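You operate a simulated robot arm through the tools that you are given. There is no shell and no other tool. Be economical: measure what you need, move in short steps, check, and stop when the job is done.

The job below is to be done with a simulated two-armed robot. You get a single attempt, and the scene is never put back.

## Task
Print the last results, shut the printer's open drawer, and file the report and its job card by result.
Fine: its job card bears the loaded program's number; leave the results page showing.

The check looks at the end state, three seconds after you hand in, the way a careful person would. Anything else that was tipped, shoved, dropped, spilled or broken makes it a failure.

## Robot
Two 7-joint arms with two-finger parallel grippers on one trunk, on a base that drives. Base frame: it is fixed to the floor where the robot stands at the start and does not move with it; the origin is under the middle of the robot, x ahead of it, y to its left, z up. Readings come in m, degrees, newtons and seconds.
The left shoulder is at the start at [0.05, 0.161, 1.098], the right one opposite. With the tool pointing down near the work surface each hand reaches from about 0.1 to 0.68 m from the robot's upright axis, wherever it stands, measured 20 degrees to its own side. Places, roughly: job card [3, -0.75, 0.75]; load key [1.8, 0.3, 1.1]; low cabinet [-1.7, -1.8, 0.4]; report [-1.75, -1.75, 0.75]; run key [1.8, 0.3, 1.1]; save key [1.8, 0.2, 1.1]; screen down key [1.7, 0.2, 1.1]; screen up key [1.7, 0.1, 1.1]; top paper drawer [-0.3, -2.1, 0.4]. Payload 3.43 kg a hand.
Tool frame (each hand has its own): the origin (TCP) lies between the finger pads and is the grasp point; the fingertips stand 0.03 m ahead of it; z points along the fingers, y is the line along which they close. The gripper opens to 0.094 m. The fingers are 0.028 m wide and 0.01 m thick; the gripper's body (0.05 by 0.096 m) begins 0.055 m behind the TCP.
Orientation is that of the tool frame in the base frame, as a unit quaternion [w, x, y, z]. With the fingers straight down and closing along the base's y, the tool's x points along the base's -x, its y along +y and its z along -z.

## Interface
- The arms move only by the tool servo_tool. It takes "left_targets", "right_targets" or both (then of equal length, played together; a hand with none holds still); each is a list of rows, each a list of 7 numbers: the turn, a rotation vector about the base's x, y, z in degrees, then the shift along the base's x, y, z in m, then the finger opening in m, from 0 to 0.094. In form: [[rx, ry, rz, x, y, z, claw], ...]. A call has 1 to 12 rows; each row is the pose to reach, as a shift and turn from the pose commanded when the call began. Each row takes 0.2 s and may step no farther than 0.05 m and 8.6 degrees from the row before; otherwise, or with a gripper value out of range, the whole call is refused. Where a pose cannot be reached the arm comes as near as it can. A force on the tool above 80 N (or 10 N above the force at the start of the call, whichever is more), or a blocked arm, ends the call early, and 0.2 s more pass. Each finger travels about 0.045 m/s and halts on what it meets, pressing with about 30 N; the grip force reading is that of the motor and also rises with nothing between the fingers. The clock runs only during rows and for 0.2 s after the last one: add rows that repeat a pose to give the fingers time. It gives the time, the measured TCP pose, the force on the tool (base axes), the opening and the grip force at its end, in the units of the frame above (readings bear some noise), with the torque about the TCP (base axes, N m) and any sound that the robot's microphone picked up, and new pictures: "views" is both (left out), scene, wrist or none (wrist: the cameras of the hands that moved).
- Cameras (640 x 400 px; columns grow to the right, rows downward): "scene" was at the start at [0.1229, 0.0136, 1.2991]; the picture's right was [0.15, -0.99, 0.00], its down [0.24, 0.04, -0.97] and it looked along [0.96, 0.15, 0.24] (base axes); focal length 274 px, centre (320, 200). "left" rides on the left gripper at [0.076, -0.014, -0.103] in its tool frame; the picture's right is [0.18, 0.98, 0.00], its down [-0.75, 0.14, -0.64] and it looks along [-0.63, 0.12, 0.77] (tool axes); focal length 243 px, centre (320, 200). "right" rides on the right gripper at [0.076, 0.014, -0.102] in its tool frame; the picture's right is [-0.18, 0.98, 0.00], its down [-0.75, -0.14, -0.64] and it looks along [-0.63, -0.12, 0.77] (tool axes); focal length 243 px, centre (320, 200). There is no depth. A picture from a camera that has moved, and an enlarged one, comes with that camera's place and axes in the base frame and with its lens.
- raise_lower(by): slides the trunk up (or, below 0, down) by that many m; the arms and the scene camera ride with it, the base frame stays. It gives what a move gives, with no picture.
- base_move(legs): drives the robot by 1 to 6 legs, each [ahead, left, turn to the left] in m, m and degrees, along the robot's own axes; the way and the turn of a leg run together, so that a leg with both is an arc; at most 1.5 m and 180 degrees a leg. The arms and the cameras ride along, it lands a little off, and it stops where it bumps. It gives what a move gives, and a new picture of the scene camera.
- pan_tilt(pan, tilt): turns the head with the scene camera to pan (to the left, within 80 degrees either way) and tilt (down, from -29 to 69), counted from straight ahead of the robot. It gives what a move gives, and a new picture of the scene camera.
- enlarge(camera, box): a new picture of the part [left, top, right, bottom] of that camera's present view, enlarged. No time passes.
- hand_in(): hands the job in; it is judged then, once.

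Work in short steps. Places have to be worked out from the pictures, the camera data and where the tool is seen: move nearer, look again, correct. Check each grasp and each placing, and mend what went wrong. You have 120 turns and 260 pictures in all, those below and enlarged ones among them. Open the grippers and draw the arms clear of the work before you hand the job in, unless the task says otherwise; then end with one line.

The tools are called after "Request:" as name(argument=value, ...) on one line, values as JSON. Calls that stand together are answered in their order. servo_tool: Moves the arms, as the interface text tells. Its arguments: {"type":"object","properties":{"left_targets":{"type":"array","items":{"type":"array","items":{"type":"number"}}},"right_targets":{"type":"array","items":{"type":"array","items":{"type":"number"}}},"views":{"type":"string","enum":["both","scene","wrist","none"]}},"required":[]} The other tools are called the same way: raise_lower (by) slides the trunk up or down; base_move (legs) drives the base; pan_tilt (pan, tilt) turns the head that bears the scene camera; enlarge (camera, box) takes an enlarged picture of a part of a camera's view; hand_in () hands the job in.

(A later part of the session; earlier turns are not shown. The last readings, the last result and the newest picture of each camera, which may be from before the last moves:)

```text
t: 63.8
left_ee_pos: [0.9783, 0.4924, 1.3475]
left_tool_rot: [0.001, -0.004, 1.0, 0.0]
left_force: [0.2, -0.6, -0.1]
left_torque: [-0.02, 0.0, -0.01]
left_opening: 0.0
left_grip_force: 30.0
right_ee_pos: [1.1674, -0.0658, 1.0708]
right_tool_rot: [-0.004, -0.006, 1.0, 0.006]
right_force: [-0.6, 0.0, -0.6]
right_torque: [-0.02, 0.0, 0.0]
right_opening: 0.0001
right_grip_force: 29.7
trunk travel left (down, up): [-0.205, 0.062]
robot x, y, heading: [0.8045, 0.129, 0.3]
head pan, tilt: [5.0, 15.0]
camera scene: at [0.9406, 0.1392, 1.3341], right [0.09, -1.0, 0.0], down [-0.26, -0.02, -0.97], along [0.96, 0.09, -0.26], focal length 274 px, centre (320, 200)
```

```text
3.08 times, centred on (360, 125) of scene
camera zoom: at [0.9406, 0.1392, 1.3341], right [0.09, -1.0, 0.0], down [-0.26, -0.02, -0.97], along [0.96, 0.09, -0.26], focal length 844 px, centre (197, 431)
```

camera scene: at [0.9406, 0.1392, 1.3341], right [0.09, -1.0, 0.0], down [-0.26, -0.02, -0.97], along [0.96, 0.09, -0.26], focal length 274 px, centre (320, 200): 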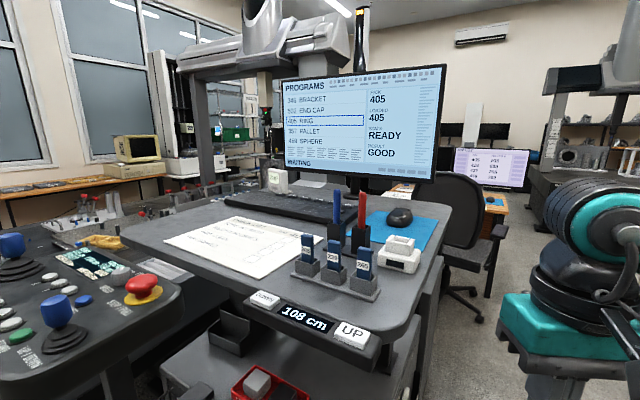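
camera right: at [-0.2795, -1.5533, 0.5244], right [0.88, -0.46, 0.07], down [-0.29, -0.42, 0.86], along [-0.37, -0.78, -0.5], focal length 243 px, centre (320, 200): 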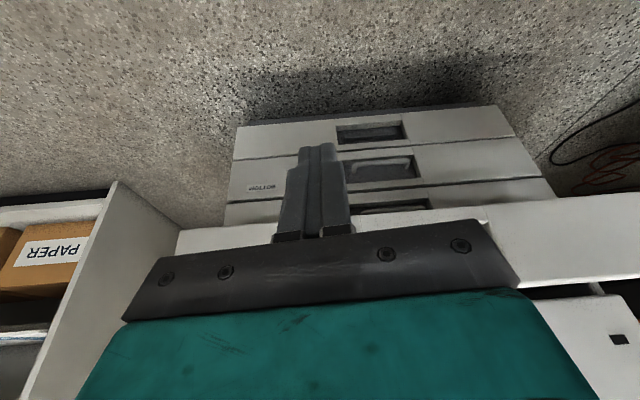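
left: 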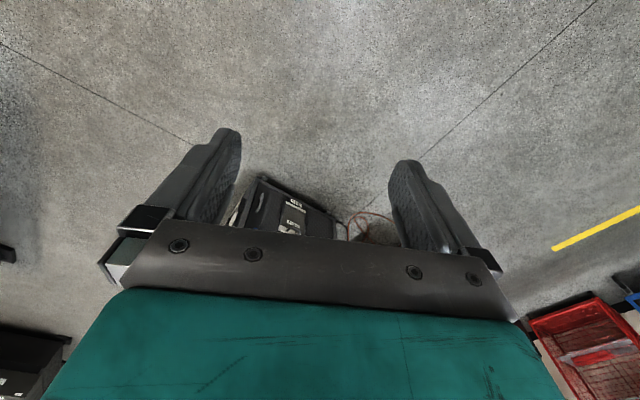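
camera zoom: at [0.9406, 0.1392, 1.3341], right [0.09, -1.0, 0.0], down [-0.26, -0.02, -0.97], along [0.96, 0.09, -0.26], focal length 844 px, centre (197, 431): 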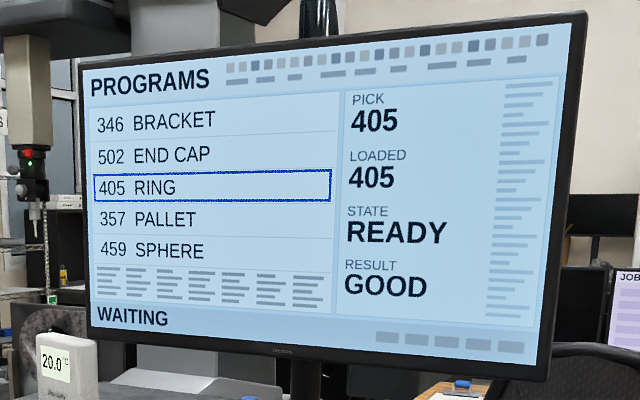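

The named keys must be on the keyboard at about (1.75,0.25,1.1). Zoom on it.

Request:
enlarge(camera="scene", box=[215, 170, 395, 240])

Request:
raise_lower(by=0.06)

Request:
base_move(legs=[[0.25, 0, 0]])

Request:
pan_tilt(pan=5, tilt=35)

```text
3.56 times, centred on (305, 205) of scene
camera zoom: at [0.9406, 0.1392, 1.3341], right [0.09, -1.0, 0.0], down [-0.26, -0.02, -0.97], along [0.96, 0.09, -0.26], focal length 975 px, centre (373, 182)
```

zoom: 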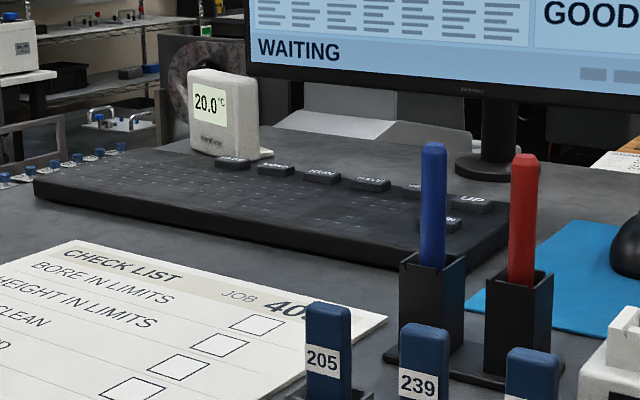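

```text
t: 64.8
left_ee_pos: [0.9783, 0.4921, 1.4079]
left_tool_rot: [0.001, -0.005, 1.0, 0.001]
left_force: [-0.3, 0.6, 0.8]
left_torque: [0.01, -0.04, 0.01]
left_opening: 0.0001
left_grip_force: 30.0
right_ee_pos: [1.1669, -0.0649, 1.1307]
right_tool_rot: [-0.005, -0.006, 1.0, 0.006]
right_force: [0.1, -0.1, 0.0]
right_torque: [-0.01, 0.01, 0.03]
right_opening: 0.0001
right_grip_force: 30.7
trunk travel left (down, up): [-0.265, 0.002]
robot x, y, heading: [0.8095, 0.1271, 0.4]
head pan, tilt: [5.0, 15.0]
```

```text
t: 66.3
left_ee_pos: [1.1295, 0.4936, 1.407]
left_tool_rot: [0.001, -0.005, 1.0, 0.0]
left_force: [-0.5, -0.1, -0.4]
left_torque: [0.01, -0.05, 0.02]
left_opening: 0.0001
left_grip_force: 30.4
right_ee_pos: [1.3184, -0.0641, 1.1324]
right_tool_rot: [-0.004, -0.006, 1.0, 0.007]
right_force: [-0.4, 0.2, 0.8]
right_torque: [-0.01, -0.06, -0.02]
right_opening: 0.0001
right_grip_force: 29.8
trunk travel left (down, up): [-0.265, 0.002]
robot x, y, heading: [0.9537, 0.1259, 0.1]
head pan, tilt: [5.0, 15.0]
stopped in leg 1: the robot was blocked; the commanded pose is now the measured one
camera scene: at [1.0904, 0.1406, 1.3943], right [0.1, -1.0, 0.0], down [-0.26, -0.02, -0.97], along [0.96, 0.09, -0.26], focal length 274 px, centre (320, 200)
```

scene: 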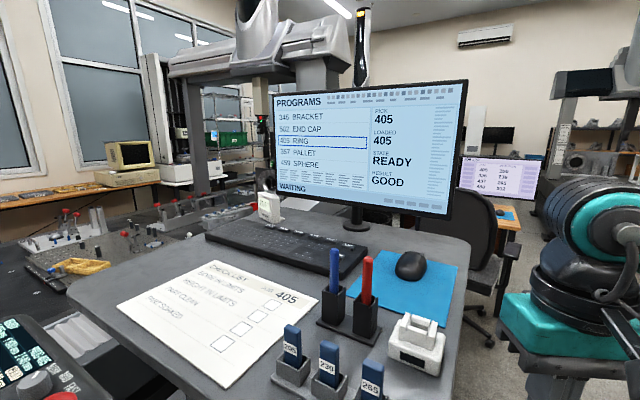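

```text
t: 67.1
left_ee_pos: [1.131, 0.4924, 1.4074]
left_tool_rot: [0.0, -0.006, 1.0, 0.0]
left_force: [0.4, 0.1, -0.4]
left_torque: [0.02, -0.05, 0.03]
left_opening: 0.0002
left_grip_force: 30.4
right_ee_pos: [1.3208, -0.0642, 1.1322]
right_tool_rot: [-0.005, -0.006, 1.0, 0.006]
right_force: [-0.5, 0.4, 0.5]
right_torque: [0.0, -0.02, -0.03]
right_opening: 0.0001
right_grip_force: 30.1
trunk travel left (down, up): [-0.265, 0.002]
robot x, y, heading: [0.9588, 0.1277, 0.5]
head pan, tilt: [5.0, 35.0]
camera scene: at [1.0871, 0.14, 1.3622], right [0.1, -1.0, 0.0], down [-0.57, -0.05, -0.82], along [0.82, 0.08, -0.57], focal length 274 px, centre (320, 200)
```

scene: 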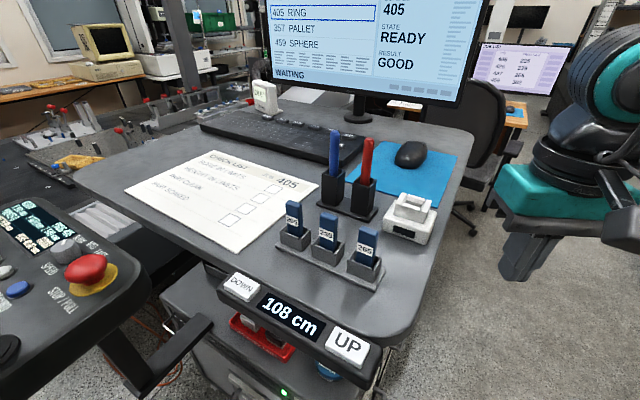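

Blocked by something low. Zoom on the keyboard to read the keys.

Request:
enlarge(camera="scene", box=[190, 90, 380, 180])

Request:
pan_tilt(pan=5, tilt=65)

```text
3.37 times, centred on (285, 135) of scene
camera zoom: at [1.0871, 0.14, 1.3622], right [0.1, -1.0, 0.0], down [-0.57, -0.05, -0.82], along [0.82, 0.08, -0.57], focal length 924 px, centre (438, 419)
```

zoom: 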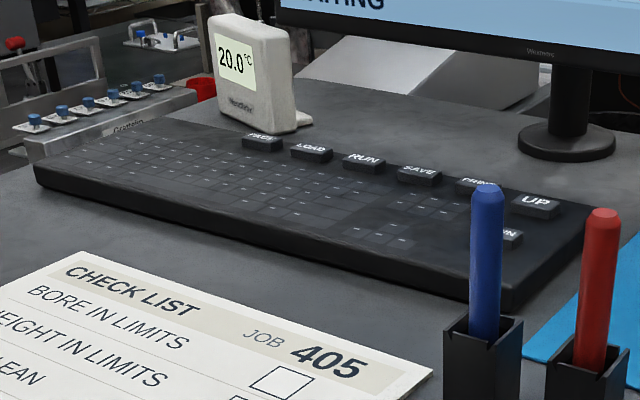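

```text
t: 68.1
left_ee_pos: [1.1313, 0.4919, 1.4075]
left_tool_rot: [0.0, -0.004, 1.0, 0.001]
left_force: [-0.9, 0.4, -0.4]
left_torque: [-0.01, -0.01, 0.0]
left_opening: 0.0
left_grip_force: 29.9
right_ee_pos: [1.3186, -0.0636, 1.1311]
right_tool_rot: [-0.006, -0.005, 1.0, 0.006]
right_force: [0.4, 0.2, -0.7]
right_torque: [0.03, 0.01, 0.0]
right_opening: 0.0
right_grip_force: 30.2
trunk travel left (down, up): [-0.265, 0.002]
robot x, y, heading: [0.9574, 0.1296, 0.6]
head pan, tilt: [5.0, 65.0]
camera scene: at [1.0602, 0.1374, 1.3223], right [0.1, -1.0, 0.0], down [-0.9, -0.09, -0.42], along [0.42, 0.04, -0.91], focal length 274 px, centre (320, 200)
```

scene: 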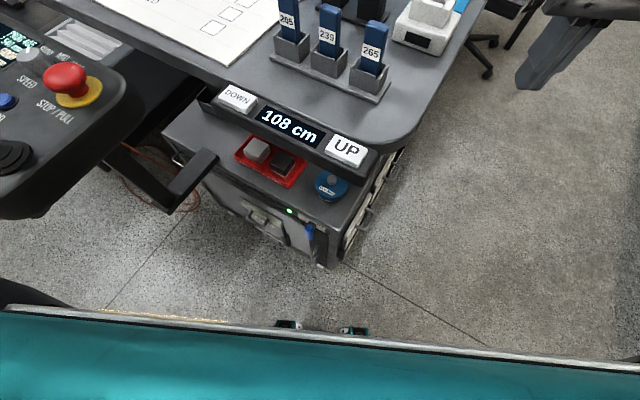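

The keyboard carries LOAD, RUN, SAVE, PRINT, UP and DOWN. The drive was blocked by something; look left to see what touches.

Request:
pan_tilt(pan=60, tilt=50)

```text
t: 69.3
left_ee_pos: [1.1312, 0.4931, 1.4064]
left_tool_rot: [-0.001, -0.004, 1.0, 0.0]
left_force: [-0.1, 1.0, 0.2]
left_torque: [0.02, 0.0, 0.01]
left_opening: 0.0001
left_grip_force: 29.6
right_ee_pos: [1.3203, -0.0645, 1.1312]
right_tool_rot: [-0.004, -0.006, 1.0, 0.007]
right_force: [0.5, 0.6, -0.3]
right_torque: [0.04, -0.02, -0.03]
right_opening: 0.0
right_grip_force: 29.6
trunk travel left (down, up): [-0.265, 0.002]
robot x, y, heading: [0.9592, 0.1308, 0.6]
head pan, tilt: [60.0, 50.0]
camera scene: at [1.0378, 0.1986, 1.3403], right [0.87, -0.49, 0.0], down [-0.38, -0.67, -0.64], along [0.32, 0.56, -0.77], focal length 274 px, centre (320, 200)
```

scene: 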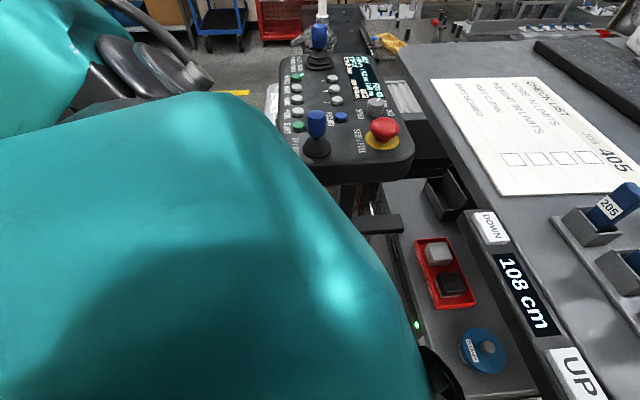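

Nothing seems displaced. I'll back away and go to the desk's right-front corner, facing ~45°, from where the keys are within reach; right hand pulled in first.

Request:
servo_tool(right_targets=[[0, 0, 0, -0.03, 0, 0.03, 0], [0, 0, 0, -0.06, 0, 0.06, 0], [0, 0, 0, -0.09, -0.02, 0.09, 0], [0, 0, 0, -0.12, -0.05, 0.11, 0]], views="none")

Request:
base_move(legs=[[-0.12, 0, 0], [0, -0.56, 0], [0.5, 0, 0], [0, 0, 45]])

Request:
pan_tilt(pan=5, tilt=40)

```text
t: 70.3
left_ee_pos: [1.1304, 0.4917, 1.4086]
left_tool_rot: [0.0, -0.005, 1.0, 0.0]
left_force: [-0.6, -0.2, -0.9]
left_torque: [0.0, -0.02, -0.02]
left_opening: 0.0002
left_grip_force: 30.3
right_ee_pos: [1.1992, -0.1129, 1.2409]
right_tool_rot: [-0.004, -0.007, 1.0, 0.006]
right_force: [-0.6, 0.8, 0.4]
right_torque: [0.02, -0.05, 0.01]
right_opening: 0.0
right_grip_force: 30.4
trunk travel left (down, up): [-0.265, 0.002]
robot x, y, heading: [0.9566, 0.1279, 0.2]
head pan, tilt: [60.0, 50.0]
```

```text
t: 81.2
left_ee_pos: [1.2062, -0.0517, 1.4076]
left_tool_rot: [-0.001, -0.392, 0.92, 0.0]
left_force: [0.2, 0.5, 0.2]
left_torque: [0.02, 0.01, -0.01]
left_opening: 0.0
left_grip_force: 30.3
right_ee_pos: [1.6873, -0.425, 1.2414]
right_tool_rot: [-0.006, -0.394, 0.919, 0.004]
right_force: [0.2, 0.5, -0.6]
right_torque: [0.01, 0.04, 0.01]
right_opening: 0.0
right_grip_force: 30.3
trunk travel left (down, up): [-0.265, 0.002]
robot x, y, heading: [1.3404, -0.4272, 46.1]
head pan, tilt: [60.0, 50.0]
camera scene: at [1.3528, -0.325, 1.3403], right [0.96, 0.28, 0.0], down [0.21, -0.74, -0.64], along [-0.18, 0.62, -0.77], focal length 274 px, centre (320, 200)
```

scene: 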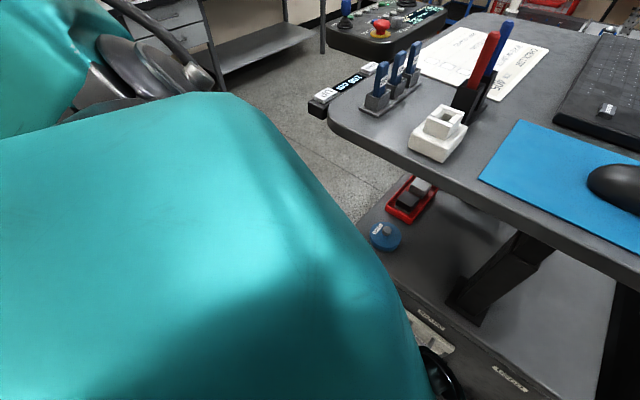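

```text
t: 82.5
left_ee_pos: [1.2052, -0.0512, 1.407]
left_tool_rot: [0.0, -0.392, 0.92, 0.0]
left_force: [-0.3, -0.2, -0.6]
left_torque: [-0.01, 0.01, -0.01]
left_opening: 0.0001
left_grip_force: 30.0
right_ee_pos: [1.6875, -0.4231, 1.2403]
right_tool_rot: [-0.006, -0.393, 0.919, 0.003]
right_force: [-0.1, 0.0, 0.2]
right_torque: [-0.01, -0.01, 0.0]
right_opening: 0.0
right_grip_force: 29.7
trunk travel left (down, up): [-0.265, 0.002]
robot x, y, heading: [1.3465, -0.4272, 46.2]
head pan, tilt: [5.0, 40.0]
camera scene: at [1.4276, -0.3326, 1.3545], right [0.78, -0.63, 0.0], down [-0.4, -0.5, -0.77], along [0.48, 0.6, -0.64], focal length 274 px, centre (320, 200)
```

scene: 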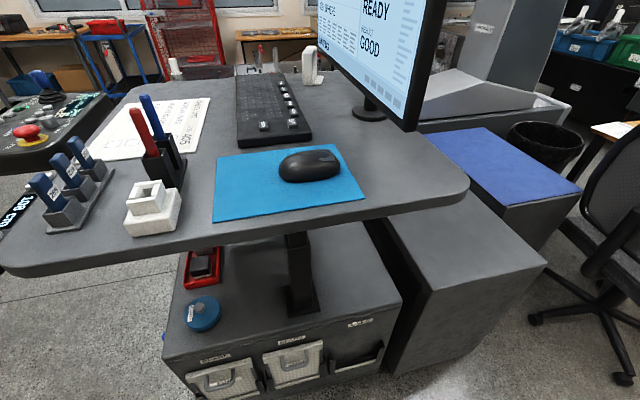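

Good view now; zoom in on the keyboard and the screen.

Request:
enlarge(camera="scene", box=[220, 40, 360, 150])

```text
3.64 times, centred on (290, 95) of scene
camera zoom: at [1.4276, -0.3326, 1.3545], right [0.78, -0.63, 0.0], down [-0.4, -0.5, -0.77], along [0.48, 0.6, -0.64], focal length 997 px, centre (429, 582)
```

zoom: 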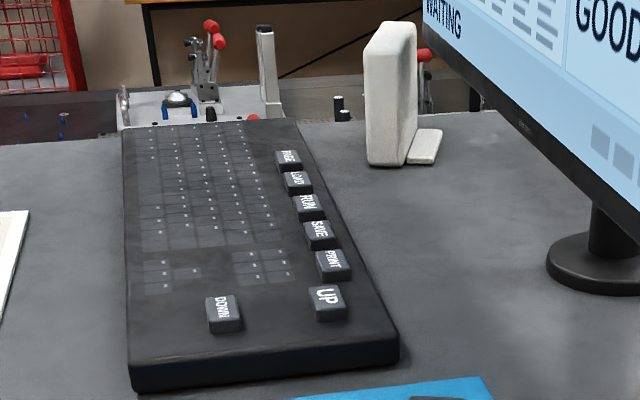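

PRINT key is at ≈(1.757,0.174,1.111), PAGE ≈(1.841,0.356). To reach them I'll stand alongside the desk's right edge with my left side to it (heading ≈ -24°) and slide left.

Request:
base_move(legs=[[0, 0, -70], [0, 0.1, 0]])

Request:
pan_tilt(pan=60, tilt=35)

```text
t: 87.1
left_ee_pos: [1.6935, -0.0792, 1.4077]
left_tool_rot: [-0.001, 0.208, 0.978, 0.0]
left_force: [-0.7, 0.8, 0.0]
left_torque: [-0.01, 0.03, 0.0]
left_opening: 0.0
left_grip_force: 30.2
right_ee_pos: [1.5069, -0.6589, 1.2413]
right_tool_rot: [-0.003, 0.206, 0.979, 0.007]
right_force: [0.9, -0.2, 0.7]
right_torque: [0.06, 0.0, -0.02]
right_opening: 0.0002
right_grip_force: 30.1
trunk travel left (down, up): [-0.265, 0.002]
robot x, y, heading: [1.385, -0.3381, -24.0]
head pan, tilt: [5.0, 40.0]
camera scene: at [1.5045, -0.3802, 1.3545], right [-0.33, -0.95, 0.0], down [-0.61, 0.21, -0.77], along [0.72, -0.25, -0.64], focal length 274 px, centre (320, 200)
```

scene: 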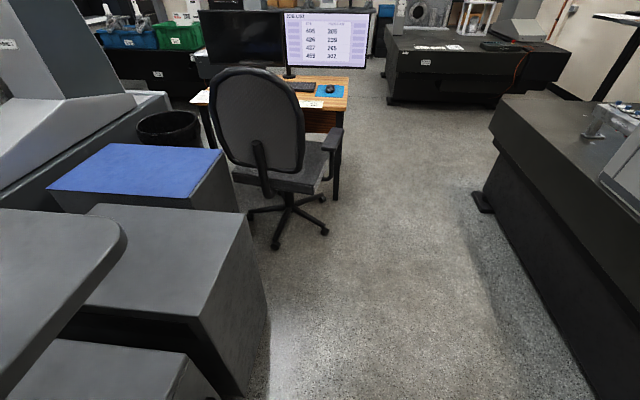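

```text
t: 88.3
left_ee_pos: [1.6946, -0.08, 1.4079]
left_tool_rot: [0.0, 0.208, 0.978, 0.0]
left_force: [-0.4, -0.4, 0.2]
left_torque: [-0.02, 0.01, 0.04]
left_opening: 0.0001
left_grip_force: 30.3
right_ee_pos: [1.5066, -0.6581, 1.24]
right_tool_rot: [-0.003, 0.207, 0.978, 0.007]
right_force: [-0.2, -0.4, -0.4]
right_torque: [0.01, 0.02, -0.01]
right_opening: 0.0
right_grip_force: 29.9
trunk travel left (down, up): [-0.265, 0.002]
robot x, y, heading: [1.3818, -0.3361, -24.0]
head pan, tilt: [60.0, 35.0]
camera scene: at [1.4952, -0.3012, 1.3621], right [0.59, -0.81, 0.0], down [-0.46, -0.34, -0.82], along [0.66, 0.48, -0.57], focal length 274 px, centre (320, 200)
```

scene: 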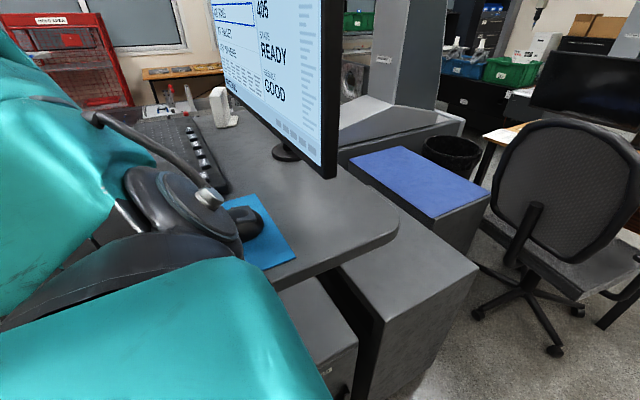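

Back off 0.12 m to clear the monitor and slide 4 cm to the desk, then swing the left hand toward the keyboard at height.

Request:
base_move(legs=[[-0.12, 0, 0], [0, 0.04, 0]])

Request:
servo_tool(left_targets=[[0, 0, 0, 0.02, 0.04, 0, 0], [0, 0, 0, 0.04, 0.08, 0, 0], [0, 0, 0, 0.06, 0.12, 0, 0], [0, 0, 0, 0.08, 0.16, -0.02, 0], [0, 0, 0, 0.1, 0.2, -0.04, 0], [0, 0, 0, 0.12, 0.24, -0.06, 0]], views="both")

```text
t: 90.1
left_ee_pos: [1.5934, -0.0197, 1.4072]
left_tool_rot: [-0.001, 0.208, 0.978, 0.0]
left_force: [-0.3, -0.2, -0.1]
left_torque: [0.03, -0.02, -0.02]
left_opening: 0.0001
left_grip_force: 30.0
right_ee_pos: [1.4066, -0.5992, 1.2403]
right_tool_rot: [-0.003, 0.206, 0.978, 0.008]
right_force: [0.0, -0.1, 0.2]
right_torque: [0.0, 0.0, -0.03]
right_opening: 0.0
right_grip_force: 29.5
trunk travel left (down, up): [-0.265, 0.002]
robot x, y, heading: [1.2847, -0.2751, -24.0]
head pan, tilt: [60.0, 35.0]
stopped in leg 2: the robot was blocked; the commanded pose is now the measured one
camera scene: at [1.3944, -0.2409, 1.3621], right [0.59, -0.81, 0.0], down [-0.46, -0.34, -0.82], along [0.66, 0.48, -0.57], focal length 274 px, centre (320, 200)
```

scene: 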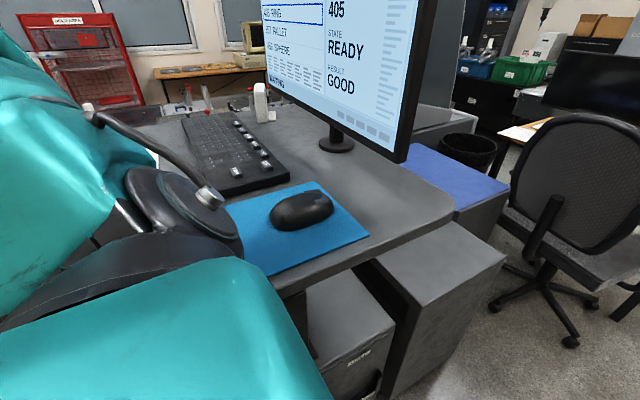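

```text
t: 91.5
left_ee_pos: [1.7137, 0.2229, 1.3473]
left_tool_rot: [-0.002, 0.208, 0.978, 0.0]
left_force: [0.1, -0.1, -0.1]
left_torque: [-0.02, 0.02, -0.03]
left_opening: 0.0
left_grip_force: 30.3
right_ee_pos: [1.4065, -0.597, 1.2419]
right_tool_rot: [-0.003, 0.206, 0.979, 0.006]
right_force: [-0.2, 0.2, -0.5]
right_torque: [0.04, 0.0, 0.03]
right_opening: 0.0
right_grip_force: 29.8
trunk travel left (down, up): [-0.265, 0.002]
robot x, y, heading: [1.283, -0.278, -24.0]
head pan, tilt: [60.0, 35.0]
camera scene: at [1.3956, -0.2394, 1.3619], right [0.59, -0.81, 0.0], down [-0.46, -0.34, -0.82], along [0.66, 0.48, -0.57], focal length 274 px, centre (320, 200)
camera left: at [1.6395, 0.2421, 1.4486], right [0.23, 0.97, 0.0], down [0.75, -0.18, 0.64], along [0.62, -0.15, -0.77], focal length 243 px, centre (320, 200)
```

scene: 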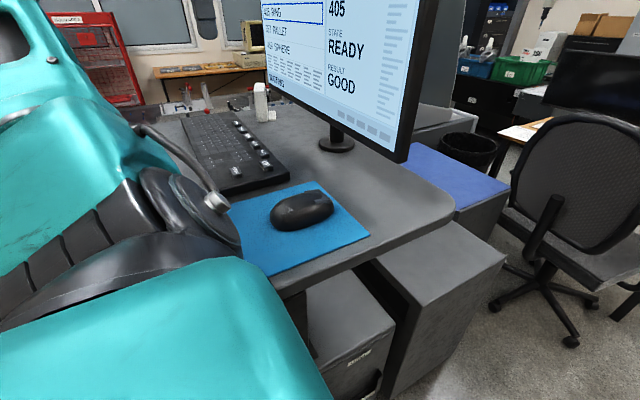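
left: 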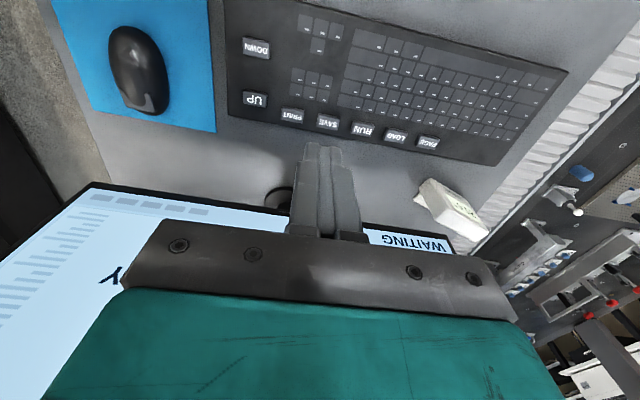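

Wrist view puts PAGE at ≈(1.838,0.358) and PRINT ≈(1.754,0.174), z≈1.112. Move above PAGE.

Request:
servo_tool(left_targets=[[0, 0, 0, 0.03, 0.034, -0.01, 0], [0, 0, 0, 0.06, 0.065, -0.03, 0], [0, 0, 0, 0.09, 0.1, -0.045, 0], [0, 0, 0, 0.11, 0.12, -0.08, 0], [0, 0, 0, 0.124, 0.135, -0.12, 0], [0, 0, 0, 0.124, 0.135, -0.16, 0]], views="both")

```text
t: 92.9
left_ee_pos: [1.8226, 0.3357, 1.1802]
left_tool_rot: [0.0, 0.207, 0.978, 0.0]
left_force: [0.2, 0.7, -0.6]
left_torque: [-0.05, 0.01, -0.04]
left_opening: 0.0
left_grip_force: 29.7
left hand out of reach, approached as far as the arm can: row 3, 4, 5, 6
right_ee_pos: [1.4063, -0.5971, 1.2414]
right_tool_rot: [-0.003, 0.207, 0.978, 0.006]
right_force: [-0.1, -1.1, -0.1]
right_torque: [-0.06, 0.01, -0.01]
right_opening: 0.0
right_grip_force: 29.9
trunk travel left (down, up): [-0.265, 0.002]
robot x, y, heading: [1.2825, -0.2735, -23.9]
head pan, tilt: [60.0, 35.0]
camera scene: at [1.3951, -0.2387, 1.362], right [0.59, -0.81, 0.0], down [-0.46, -0.34, -0.82], along [0.66, 0.48, -0.57], focal length 274 px, centre (320, 200)
camera left: at [1.7477, 0.3542, 1.2829], right [0.23, 0.97, 0.0], down [0.75, -0.18, 0.64], along [0.62, -0.15, -0.77], focal length 243 px, centre (320, 200)
```

scene: 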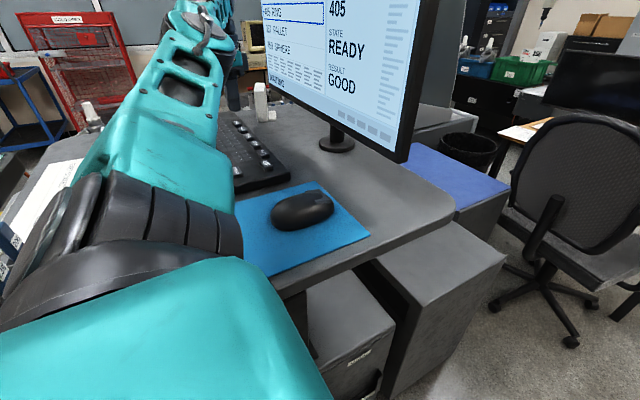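
left: 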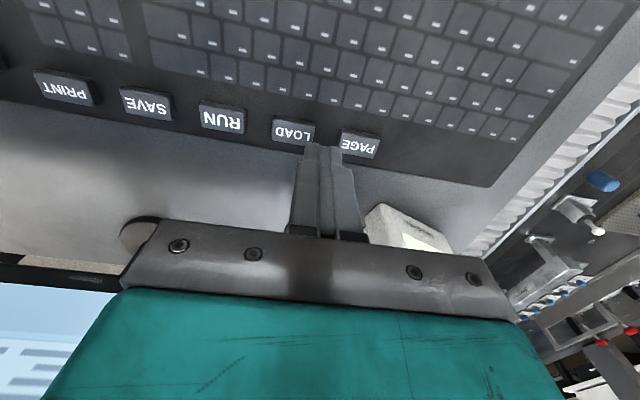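

Short by ~2.5 cm; tilt the tool 20° outward to gain reach and hover just over PAGE.

Request:
servo_tool(left_targets=[[7, -3.1, 0, 0, 0.002, 0.005, 0], [14, -6.2, 0, 0.004, 0.006, 0.005, 0], [21, -9.4, 0, 0.008, 0.01, 0, 0], [21, -9.4, 0, 0.013, 0.017, -0.02, 0]], views="wrist")

```text
t: 93.9
left_ee_pos: [1.8383, 0.351, 1.1616]
left_tool_rot: [0.04, 0.204, 0.958, 0.195]
left_force: [-0.2, 0.0, -0.9]
left_torque: [0.04, 0.01, 0.03]
left_opening: 0.0001
left_grip_force: 29.8
left hand out of reach, approached as far as the arm can: row 1
right_ee_pos: [1.4056, -0.5982, 1.242]
right_tool_rot: [-0.004, 0.207, 0.978, 0.007]
right_force: [0.4, -0.9, -0.1]
right_torque: [-0.01, 0.02, -0.06]
right_opening: 0.0
right_grip_force: 30.3
trunk travel left (down, up): [-0.265, 0.002]
robot x, y, heading: [1.2882, -0.2777, -23.9]
head pan, tilt: [60.0, 35.0]
camera left: at [1.7477, 0.3349, 1.2496], right [0.2, 0.9, 0.38], down [0.64, -0.42, 0.64], along [0.74, 0.12, -0.66], focal length 243 px, centre (320, 200)
```

left: 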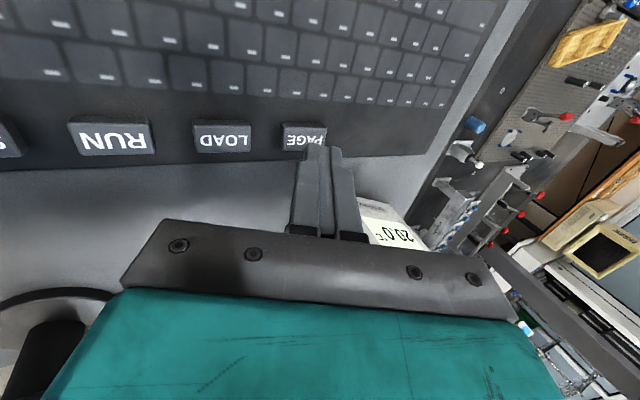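

The tip is over PAGE (≈1.843,0.362,1.134). Press straight down ~3 cm and retract.

Request:
servo_tool(left_targets=[[0, 0, 0, -0.004, 0, -0.012, 0], [0, 0, 0, -0.004, 0, -0.022, 0], [0, 0, 0, -0.004, 0, -0.028, 0], [0, 0, 0, -0.004, 0, -0.01, 0], [0, 0, 0, -0.004, 0, 0.01, 0]], views="both")

Request:
enlarge(camera="scene", box=[230, 0, 430, 140])

```text
t: 95.1
left_ee_pos: [1.8328, 0.3513, 1.1733]
left_tool_rot: [0.041, 0.204, 0.958, 0.195]
left_force: [1.1, -1.3, -0.1]
left_torque: [0.03, 0.01, 0.06]
left_opening: 0.0
left_grip_force: 30.0
right_ee_pos: [1.4058, -0.5997, 1.2396]
right_tool_rot: [-0.002, 0.206, 0.979, 0.007]
right_force: [0.3, 0.1, 0.5]
right_torque: [0.02, -0.02, 0.0]
right_opening: 0.0
right_grip_force: 30.2
trunk travel left (down, up): [-0.265, 0.002]
robot x, y, heading: [1.2841, -0.2765, -24.0]
head pan, tilt: [60.0, 35.0]
heard: click
camera scene: at [1.3948, -0.2404, 1.3621], right [0.59, -0.81, 0.0], down [-0.46, -0.34, -0.82], along [0.66, 0.48, -0.57], focal length 274 px, centre (320, 200)
camera left: at [1.7429, 0.3342, 1.262], right [0.2, 0.9, 0.38], down [0.64, -0.42, 0.65], along [0.74, 0.12, -0.66], focal length 243 px, centre (320, 200)
```

scene: 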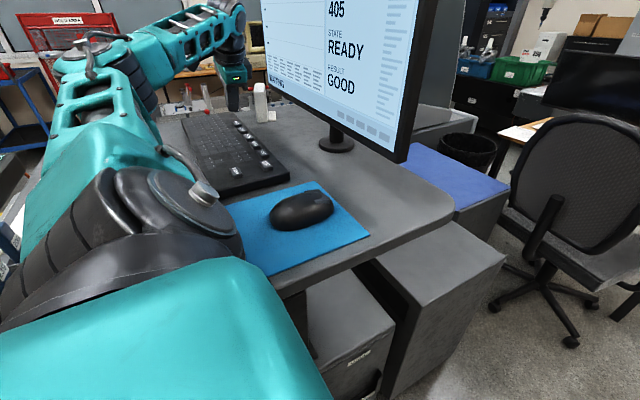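
left: 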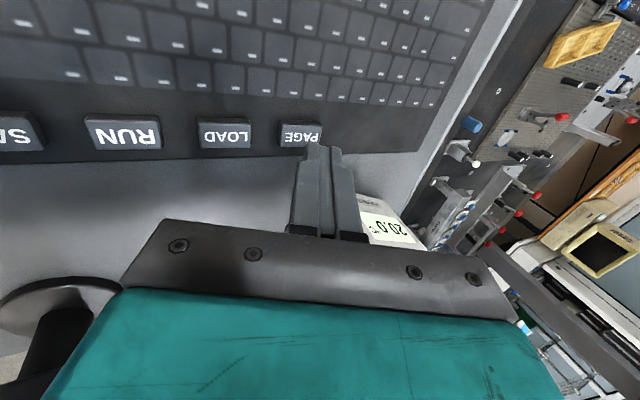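

```text
2.86 times, centred on (330, 70) of scene
camera zoom: at [1.3948, -0.2404, 1.3621], right [0.59, -0.81, 0.0], down [-0.46, -0.34, -0.82], along [0.66, 0.48, -0.57], focal length 784 px, centre (291, 571)
```

zoom: 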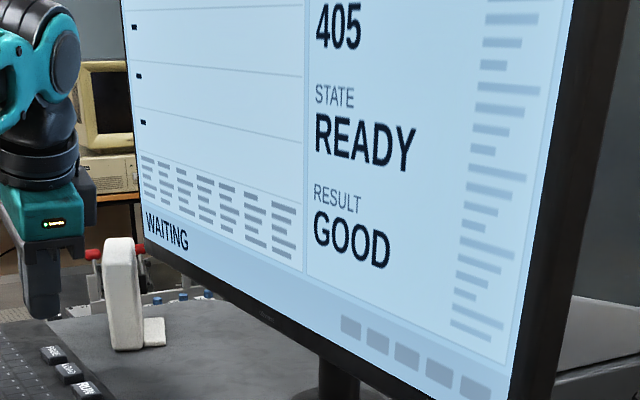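

Click; the page changed. Tilt the head up to read the whole screen.

Request:
pan_tilt(pan=60, tilt=12)

Request:
enlarge(camera="scene", box=[230, 20, 430, 220])

```text
t: 96.0
left_ee_pos: [1.8338, 0.3515, 1.173]
left_tool_rot: [0.042, 0.203, 0.959, 0.195]
left_force: [-0.3, 0.1, 0.5]
left_torque: [0.01, -0.01, -0.04]
left_opening: 0.0
left_grip_force: 29.8
right_ee_pos: [1.4058, -0.5985, 1.2409]
right_tool_rot: [-0.003, 0.206, 0.979, 0.007]
right_force: [0.6, 0.6, 0.0]
right_torque: [-0.01, -0.02, -0.01]
right_opening: 0.0
right_grip_force: 29.6
trunk travel left (down, up): [-0.265, 0.002]
robot x, y, heading: [1.2813, -0.2754, -24.0]
head pan, tilt: [60.0, 12.0]
camera scene: at [1.399, -0.2373, 1.3989], right [0.59, -0.81, 0.0], down [-0.17, -0.12, -0.98], along [0.79, 0.58, -0.21], focal length 274 px, centre (320, 200)
```

scene: 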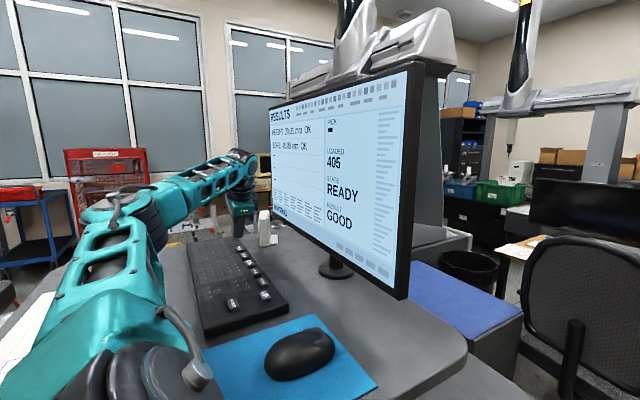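

```text
2.00 times, centred on (330, 120) of scene
camera zoom: at [1.399, -0.2373, 1.3989], right [0.59, -0.81, 0.0], down [-0.17, -0.12, -0.98], along [0.79, 0.58, -0.21], focal length 548 px, centre (300, 360)
```

zoom: 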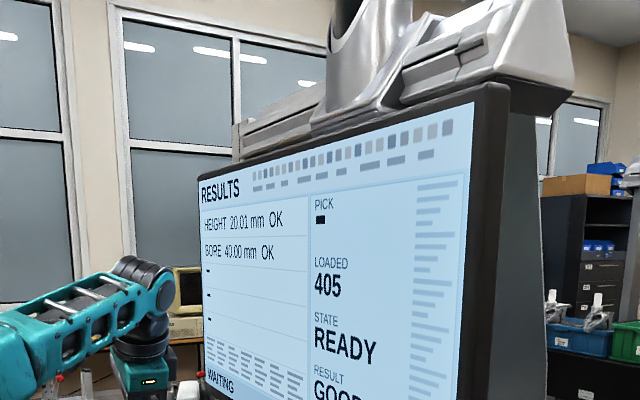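

RESULTS page shows (Height OK, Bore OK, GOOD). Now move over PRINT at (1.754,0.176).

Request:
servo_tool(left_targets=[[0, 0, 0, -0.01, -0.02, 0.02, 0], [0, 0, 0, -0.03, -0.06, 0.02, 0], [0, 0, 0, -0.05, -0.1, 0.02, 0], [0, 0, 0, -0.066, -0.145, 0.02, 0], [0, 0, 0, -0.084, -0.186, 0.01, 0], [0, 0, 0, -0.084, -0.186, 0, 0]], views="wrist")

```text
t: 97.4
left_ee_pos: [1.7483, 0.1642, 1.1718]
left_tool_rot: [0.04, 0.203, 0.959, 0.194]
left_force: [0.2, 0.1, 0.0]
left_torque: [0.03, 0.03, -0.03]
left_opening: 0.0
left_grip_force: 30.1
right_ee_pos: [1.4057, -0.5994, 1.2415]
right_tool_rot: [-0.003, 0.206, 0.979, 0.007]
right_force: [0.2, -0.4, 0.3]
right_torque: [0.01, 0.02, 0.0]
right_opening: 0.0
right_grip_force: 30.1
trunk travel left (down, up): [-0.265, 0.002]
robot x, y, heading: [1.2798, -0.2789, -24.0]
head pan, tilt: [60.0, 12.0]
camera left: at [1.658, 0.1483, 1.2607], right [0.2, 0.9, 0.38], down [0.64, -0.41, 0.65], along [0.74, 0.12, -0.66], focal length 243 px, centre (320, 200)
```

left: 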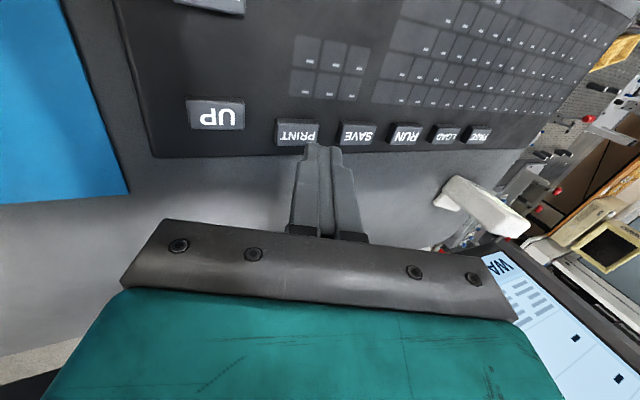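

Tip aligned over PRINT. Press and retract.

Request:
servo_tool(left_targets=[[0, 0, 0, 0, 0, -0.02, 0], [0, 0, 0, 0, 0, -0.032, 0], [0, 0, 0, 0, 0, -0.039, 0], [0, 0, 0, 0, 0, -0.02, 0], [0, 0, 0, -0.01, 0, 0.02, 0], [0, 0, 0, -0.02, 0, 0.06, 0]], views="scene")

Request:
enlarge(camera="scene", box=[250, 60, 430, 300])

```text
t: 98.8
left_ee_pos: [1.7305, 0.1649, 1.2353]
left_tool_rot: [0.04, 0.205, 0.958, 0.195]
left_force: [0.2, 0.5, 0.0]
left_torque: [-0.01, 0.01, 0.01]
left_opening: 0.0002
left_grip_force: 30.3
right_ee_pos: [1.4048, -0.5991, 1.2408]
right_tool_rot: [-0.003, 0.206, 0.979, 0.007]
right_force: [0.9, 0.2, -0.8]
right_torque: [-0.01, 0.02, 0.0]
right_opening: 0.0
right_grip_force: 30.4
trunk travel left (down, up): [-0.265, 0.002]
robot x, y, heading: [1.285, -0.2785, -24.1]
head pan, tilt: [60.0, 12.0]
heard: click
camera scene: at [1.3987, -0.2375, 1.399], right [0.59, -0.81, 0.0], down [-0.17, -0.12, -0.98], along [0.79, 0.58, -0.21], focal length 274 px, centre (320, 200)
```

scene: 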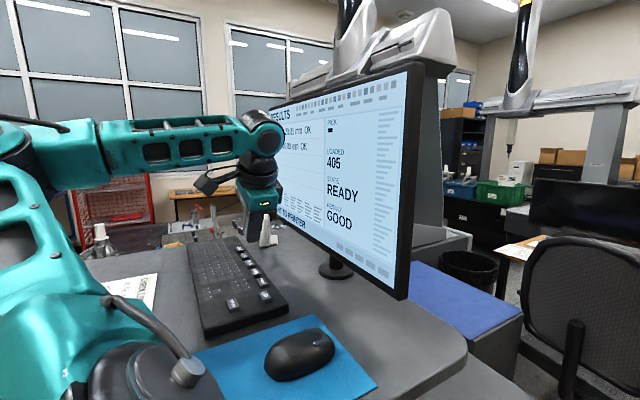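

```text
1.67 times, centred on (340, 180) of scene
camera zoom: at [1.3987, -0.2375, 1.399], right [0.59, -0.81, 0.0], down [-0.17, -0.12, -0.98], along [0.79, 0.58, -0.21], focal length 457 px, centre (287, 233)
```

zoom: 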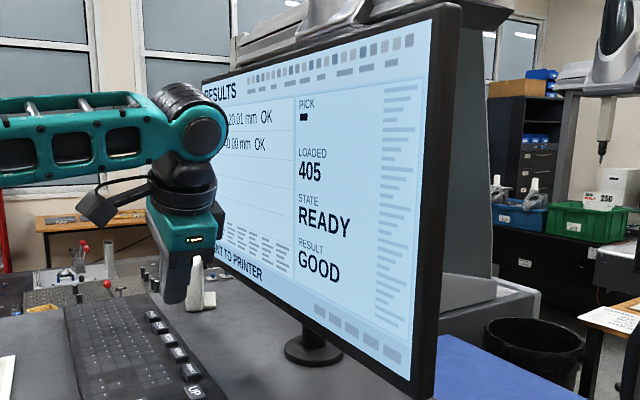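

"SENT TO PRINTER". Retract the left hand up and back, undoing the tilt.

Request:
servo_tool(left_targets=[[0, 0, 0, -0.01, -0.01, 0.045, 0], [-4, 2, 0, -0.02, -0.03, 0.085, 0], [-10, 4.7, 0, -0.04, -0.06, 0.115, 0], [-16, 7, 0, -0.06, -0.095, 0.14, 0], [-21, 9.4, 0, -0.08, -0.13, 0.165, 0], [-21, 9.4, 0, -0.11, -0.165, 0.165, 0], [-21, 9.4, 0, -0.137, -0.185, 0.165, 0]], views="none")

Request:
base_move(legs=[[0, -0.2, 0]])

Request:
pan_tilt(pan=0, tilt=20)

Request:
enlarge(camera="scene", box=[180, 60, 400, 220])

```text
t: 100.4
left_ee_pos: [1.5908, -0.0186, 1.3982]
left_tool_rot: [-0.002, 0.208, 0.978, 0.0]
left_force: [-0.9, 0.2, 0.0]
left_torque: [0.0, -0.01, 0.02]
left_opening: 0.0001
left_grip_force: 29.8
right_ee_pos: [1.4054, -0.5985, 1.2408]
right_tool_rot: [-0.003, 0.206, 0.978, 0.008]
right_force: [-0.4, -0.8, -0.1]
right_torque: [0.0, -0.01, 0.02]
right_opening: 0.0
right_grip_force: 30.0
trunk travel left (down, up): [-0.265, 0.002]
robot x, y, heading: [1.2837, -0.2769, -24.1]
head pan, tilt: [60.0, 12.0]
```

```text
t: 102.7
left_ee_pos: [1.5107, -0.1999, 1.3962]
left_tool_rot: [-0.001, 0.207, 0.978, 0.0]
left_force: [0.2, 0.2, 0.0]
left_torque: [0.01, 0.01, 0.01]
left_opening: 0.0
left_grip_force: 30.0
right_ee_pos: [1.3251, -0.7792, 1.2402]
right_tool_rot: [-0.003, 0.206, 0.979, 0.006]
right_force: [-0.8, -0.4, -0.6]
right_torque: [0.0, 0.0, -0.01]
right_opening: 0.0
right_grip_force: 30.2
trunk travel left (down, up): [-0.265, 0.002]
robot x, y, heading: [1.2027, -0.4589, -23.9]
head pan, tilt: [60.0, 12.0]
camera scene: at [1.3182, -0.4188, 1.399], right [0.59, -0.81, 0.0], down [-0.17, -0.12, -0.98], along [0.79, 0.58, -0.21], focal length 274 px, centre (320, 200)
```

scene: 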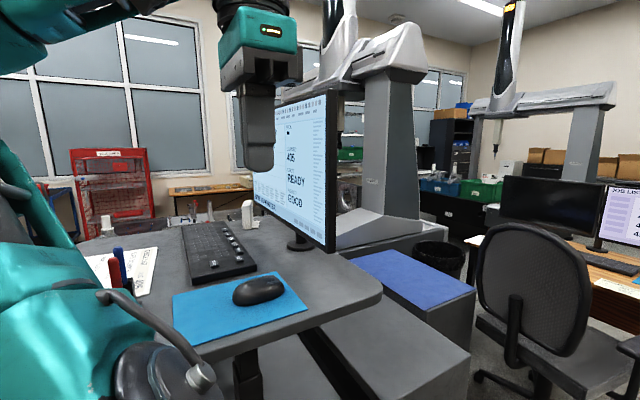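

```text
t: 104.0
left_ee_pos: [1.5111, -0.1976, 1.3971]
left_tool_rot: [-0.001, 0.207, 0.978, -0.001]
left_force: [0.3, 0.4, 0.4]
left_torque: [0.0, -0.04, 0.02]
left_opening: 0.0
left_grip_force: 29.8
right_ee_pos: [1.3266, -0.7791, 1.2407]
right_tool_rot: [-0.002, 0.206, 0.979, 0.007]
right_force: [0.7, -0.6, 0.4]
right_torque: [0.0, -0.01, 0.0]
right_opening: 0.0
right_grip_force: 30.5
trunk travel left (down, up): [-0.265, 0.002]
robot x, y, heading: [1.2054, -0.4599, -23.8]
head pan, tilt: [0.0, 20.0]
camera scene: at [1.3281, -0.5111, 1.3859], right [-0.41, -0.91, 0.0], down [-0.31, 0.14, -0.94], along [0.86, -0.38, -0.34], focal length 274 px, centre (320, 200)
```

scene: 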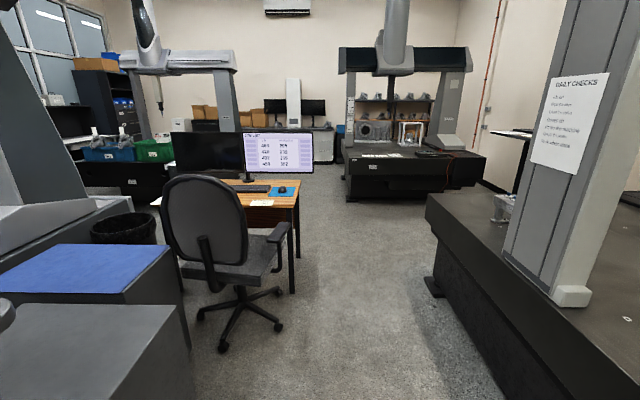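

```text
2.50 times, centred on (290, 140) of scene
camera zoom: at [1.3281, -0.5111, 1.3859], right [-0.41, -0.91, 0.0], down [-0.31, 0.14, -0.94], along [0.86, -0.38, -0.34], focal length 686 px, centre (395, 350)
```

zoom: 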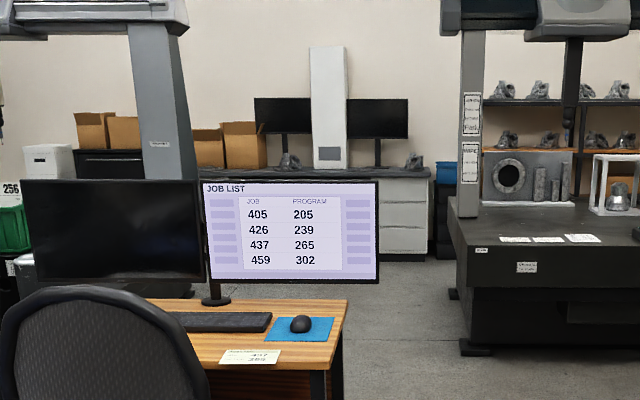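

Printing was sent. Next the job cards on the desk near (3.05,-0.85). I'll drive down the aisle to the desk's right side.

Request:
base_move(legs=[[0.9, -0.12, 0], [0.7, -0.12, 0]])

Request:
pan_tilt(pan=55, tilt=35)

```text
t: 112.3
left_ee_pos: [2.8792, -1.0697, 1.3974]
left_tool_rot: [0.0, 0.209, 0.978, 0.0]
left_force: [0.2, -0.9, 0.1]
left_torque: [0.02, 0.01, -0.01]
left_opening: 0.0001
left_grip_force: 29.9
right_ee_pos: [2.6915, -1.6516, 1.2397]
right_tool_rot: [-0.003, 0.208, 0.978, 0.007]
right_force: [0.5, 0.6, 0.2]
right_torque: [0.0, -0.03, 0.02]
right_opening: 0.0
right_grip_force: 30.1
trunk travel left (down, up): [-0.265, 0.002]
robot x, y, heading: [2.5685, -1.3265, -24.3]
head pan, tilt: [0.0, 20.0]
camera scene: at [2.6952, -1.3826, 1.3859], right [-0.41, -0.91, 0.0], down [-0.31, 0.14, -0.94], along [0.86, -0.38, -0.34], focal length 274 px, centre (320, 200)
```

scene: 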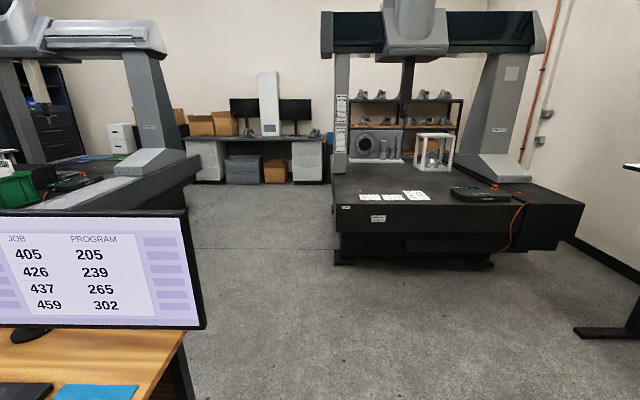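

```text
t: 113.5
left_ee_pos: [2.8793, -1.0695, 1.3965]
left_tool_rot: [-0.001, 0.208, 0.978, -0.002]
left_force: [1.2, -0.1, -0.4]
left_torque: [-0.01, 0.02, 0.04]
left_opening: 0.0
left_grip_force: 30.1
right_ee_pos: [2.6918, -1.6508, 1.2407]
right_tool_rot: [-0.004, 0.207, 0.978, 0.006]
right_force: [0.2, -0.5, -0.8]
right_torque: [0.0, -0.01, -0.02]
right_opening: 0.0001
right_grip_force: 29.9
trunk travel left (down, up): [-0.265, 0.002]
robot x, y, heading: [2.5688, -1.3277, -24.2]
head pan, tilt: [55.0, 35.0]
camera scene: at [2.6855, -1.2992, 1.3621], right [0.51, -0.86, 0.0], down [-0.49, -0.29, -0.82], along [0.7, 0.42, -0.57], focal length 274 px, centre (320, 200)
```

scene: 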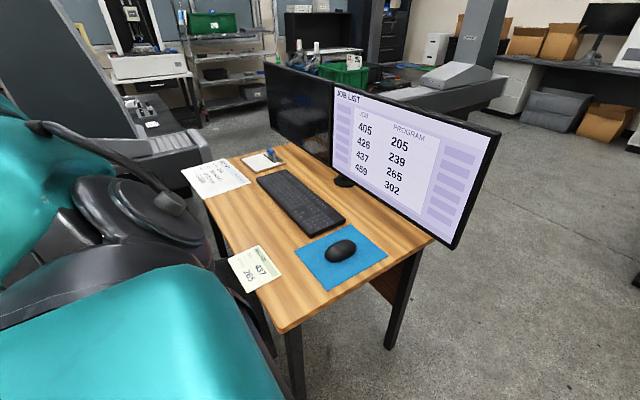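

Request:
enlarge(camera="scene", box=[170, 140, 300, 300])

Request:
enlarge(camera="scene", box=[220, 235, 300, 295])

Request:
pan_tilt(pan=-5, tilt=15)

Request:
enlarge(camera="scene", box=[270, 130, 440, 240])

```text
2.50 times, centred on (235, 220) of scene
camera zoom: at [2.6855, -1.2992, 1.3621], right [0.51, -0.86, 0.0], down [-0.49, -0.29, -0.82], along [0.7, 0.42, -0.57], focal length 686 px, centre (532, 150)
```

zoom: 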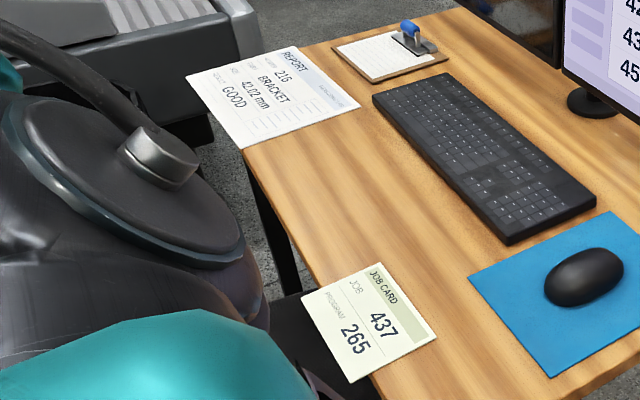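

```text
6.67 times, centred on (260, 265) of scene
camera zoom: at [2.6855, -1.2992, 1.3621], right [0.51, -0.86, 0.0], down [-0.49, -0.29, -0.82], along [0.7, 0.42, -0.57], focal length 1828 px, centre (720, -233)
```

zoom: 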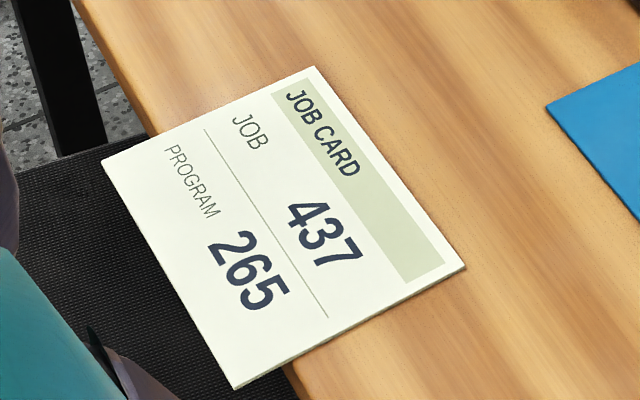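

```text
t: 114.8
left_ee_pos: [2.8798, -1.0702, 1.3972]
left_tool_rot: [-0.001, 0.209, 0.978, 0.0]
left_force: [0.4, -0.3, 0.1]
left_torque: [0.02, 0.01, 0.01]
left_opening: 0.0001
left_grip_force: 30.3
right_ee_pos: [2.6918, -1.6501, 1.2419]
right_tool_rot: [-0.003, 0.208, 0.978, 0.007]
right_force: [0.0, 0.1, -0.5]
right_torque: [0.0, 0.01, 0.0]
right_opening: 0.0
right_grip_force: 30.0
trunk travel left (down, up): [-0.265, 0.002]
robot x, y, heading: [2.5716, -1.3298, -24.1]
head pan, tilt: [-5.0, 15.0]
camera scene: at [2.6916, -1.3897, 1.3941], right [-0.49, -0.87, 0.0], down [-0.23, 0.13, -0.97], along [0.84, -0.47, -0.26], focal length 274 px, centre (320, 200)
```

scene: 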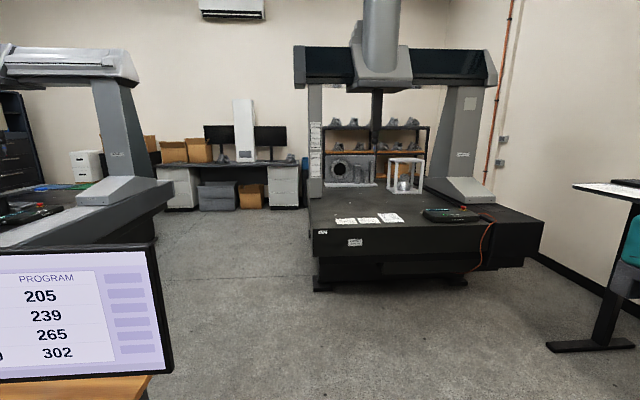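

```text
3.64 times, centred on (355, 185) of scene
camera zoom: at [2.6916, -1.3897, 1.3941], right [-0.49, -0.87, 0.0], down [-0.23, 0.13, -0.97], along [0.84, -0.47, -0.26], focal length 997 px, centre (193, 254)
```

zoom: 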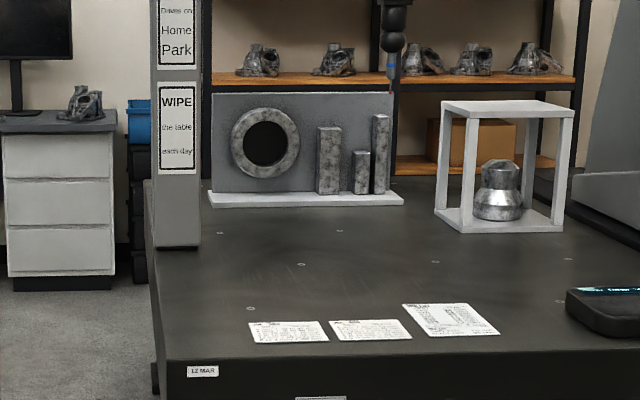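

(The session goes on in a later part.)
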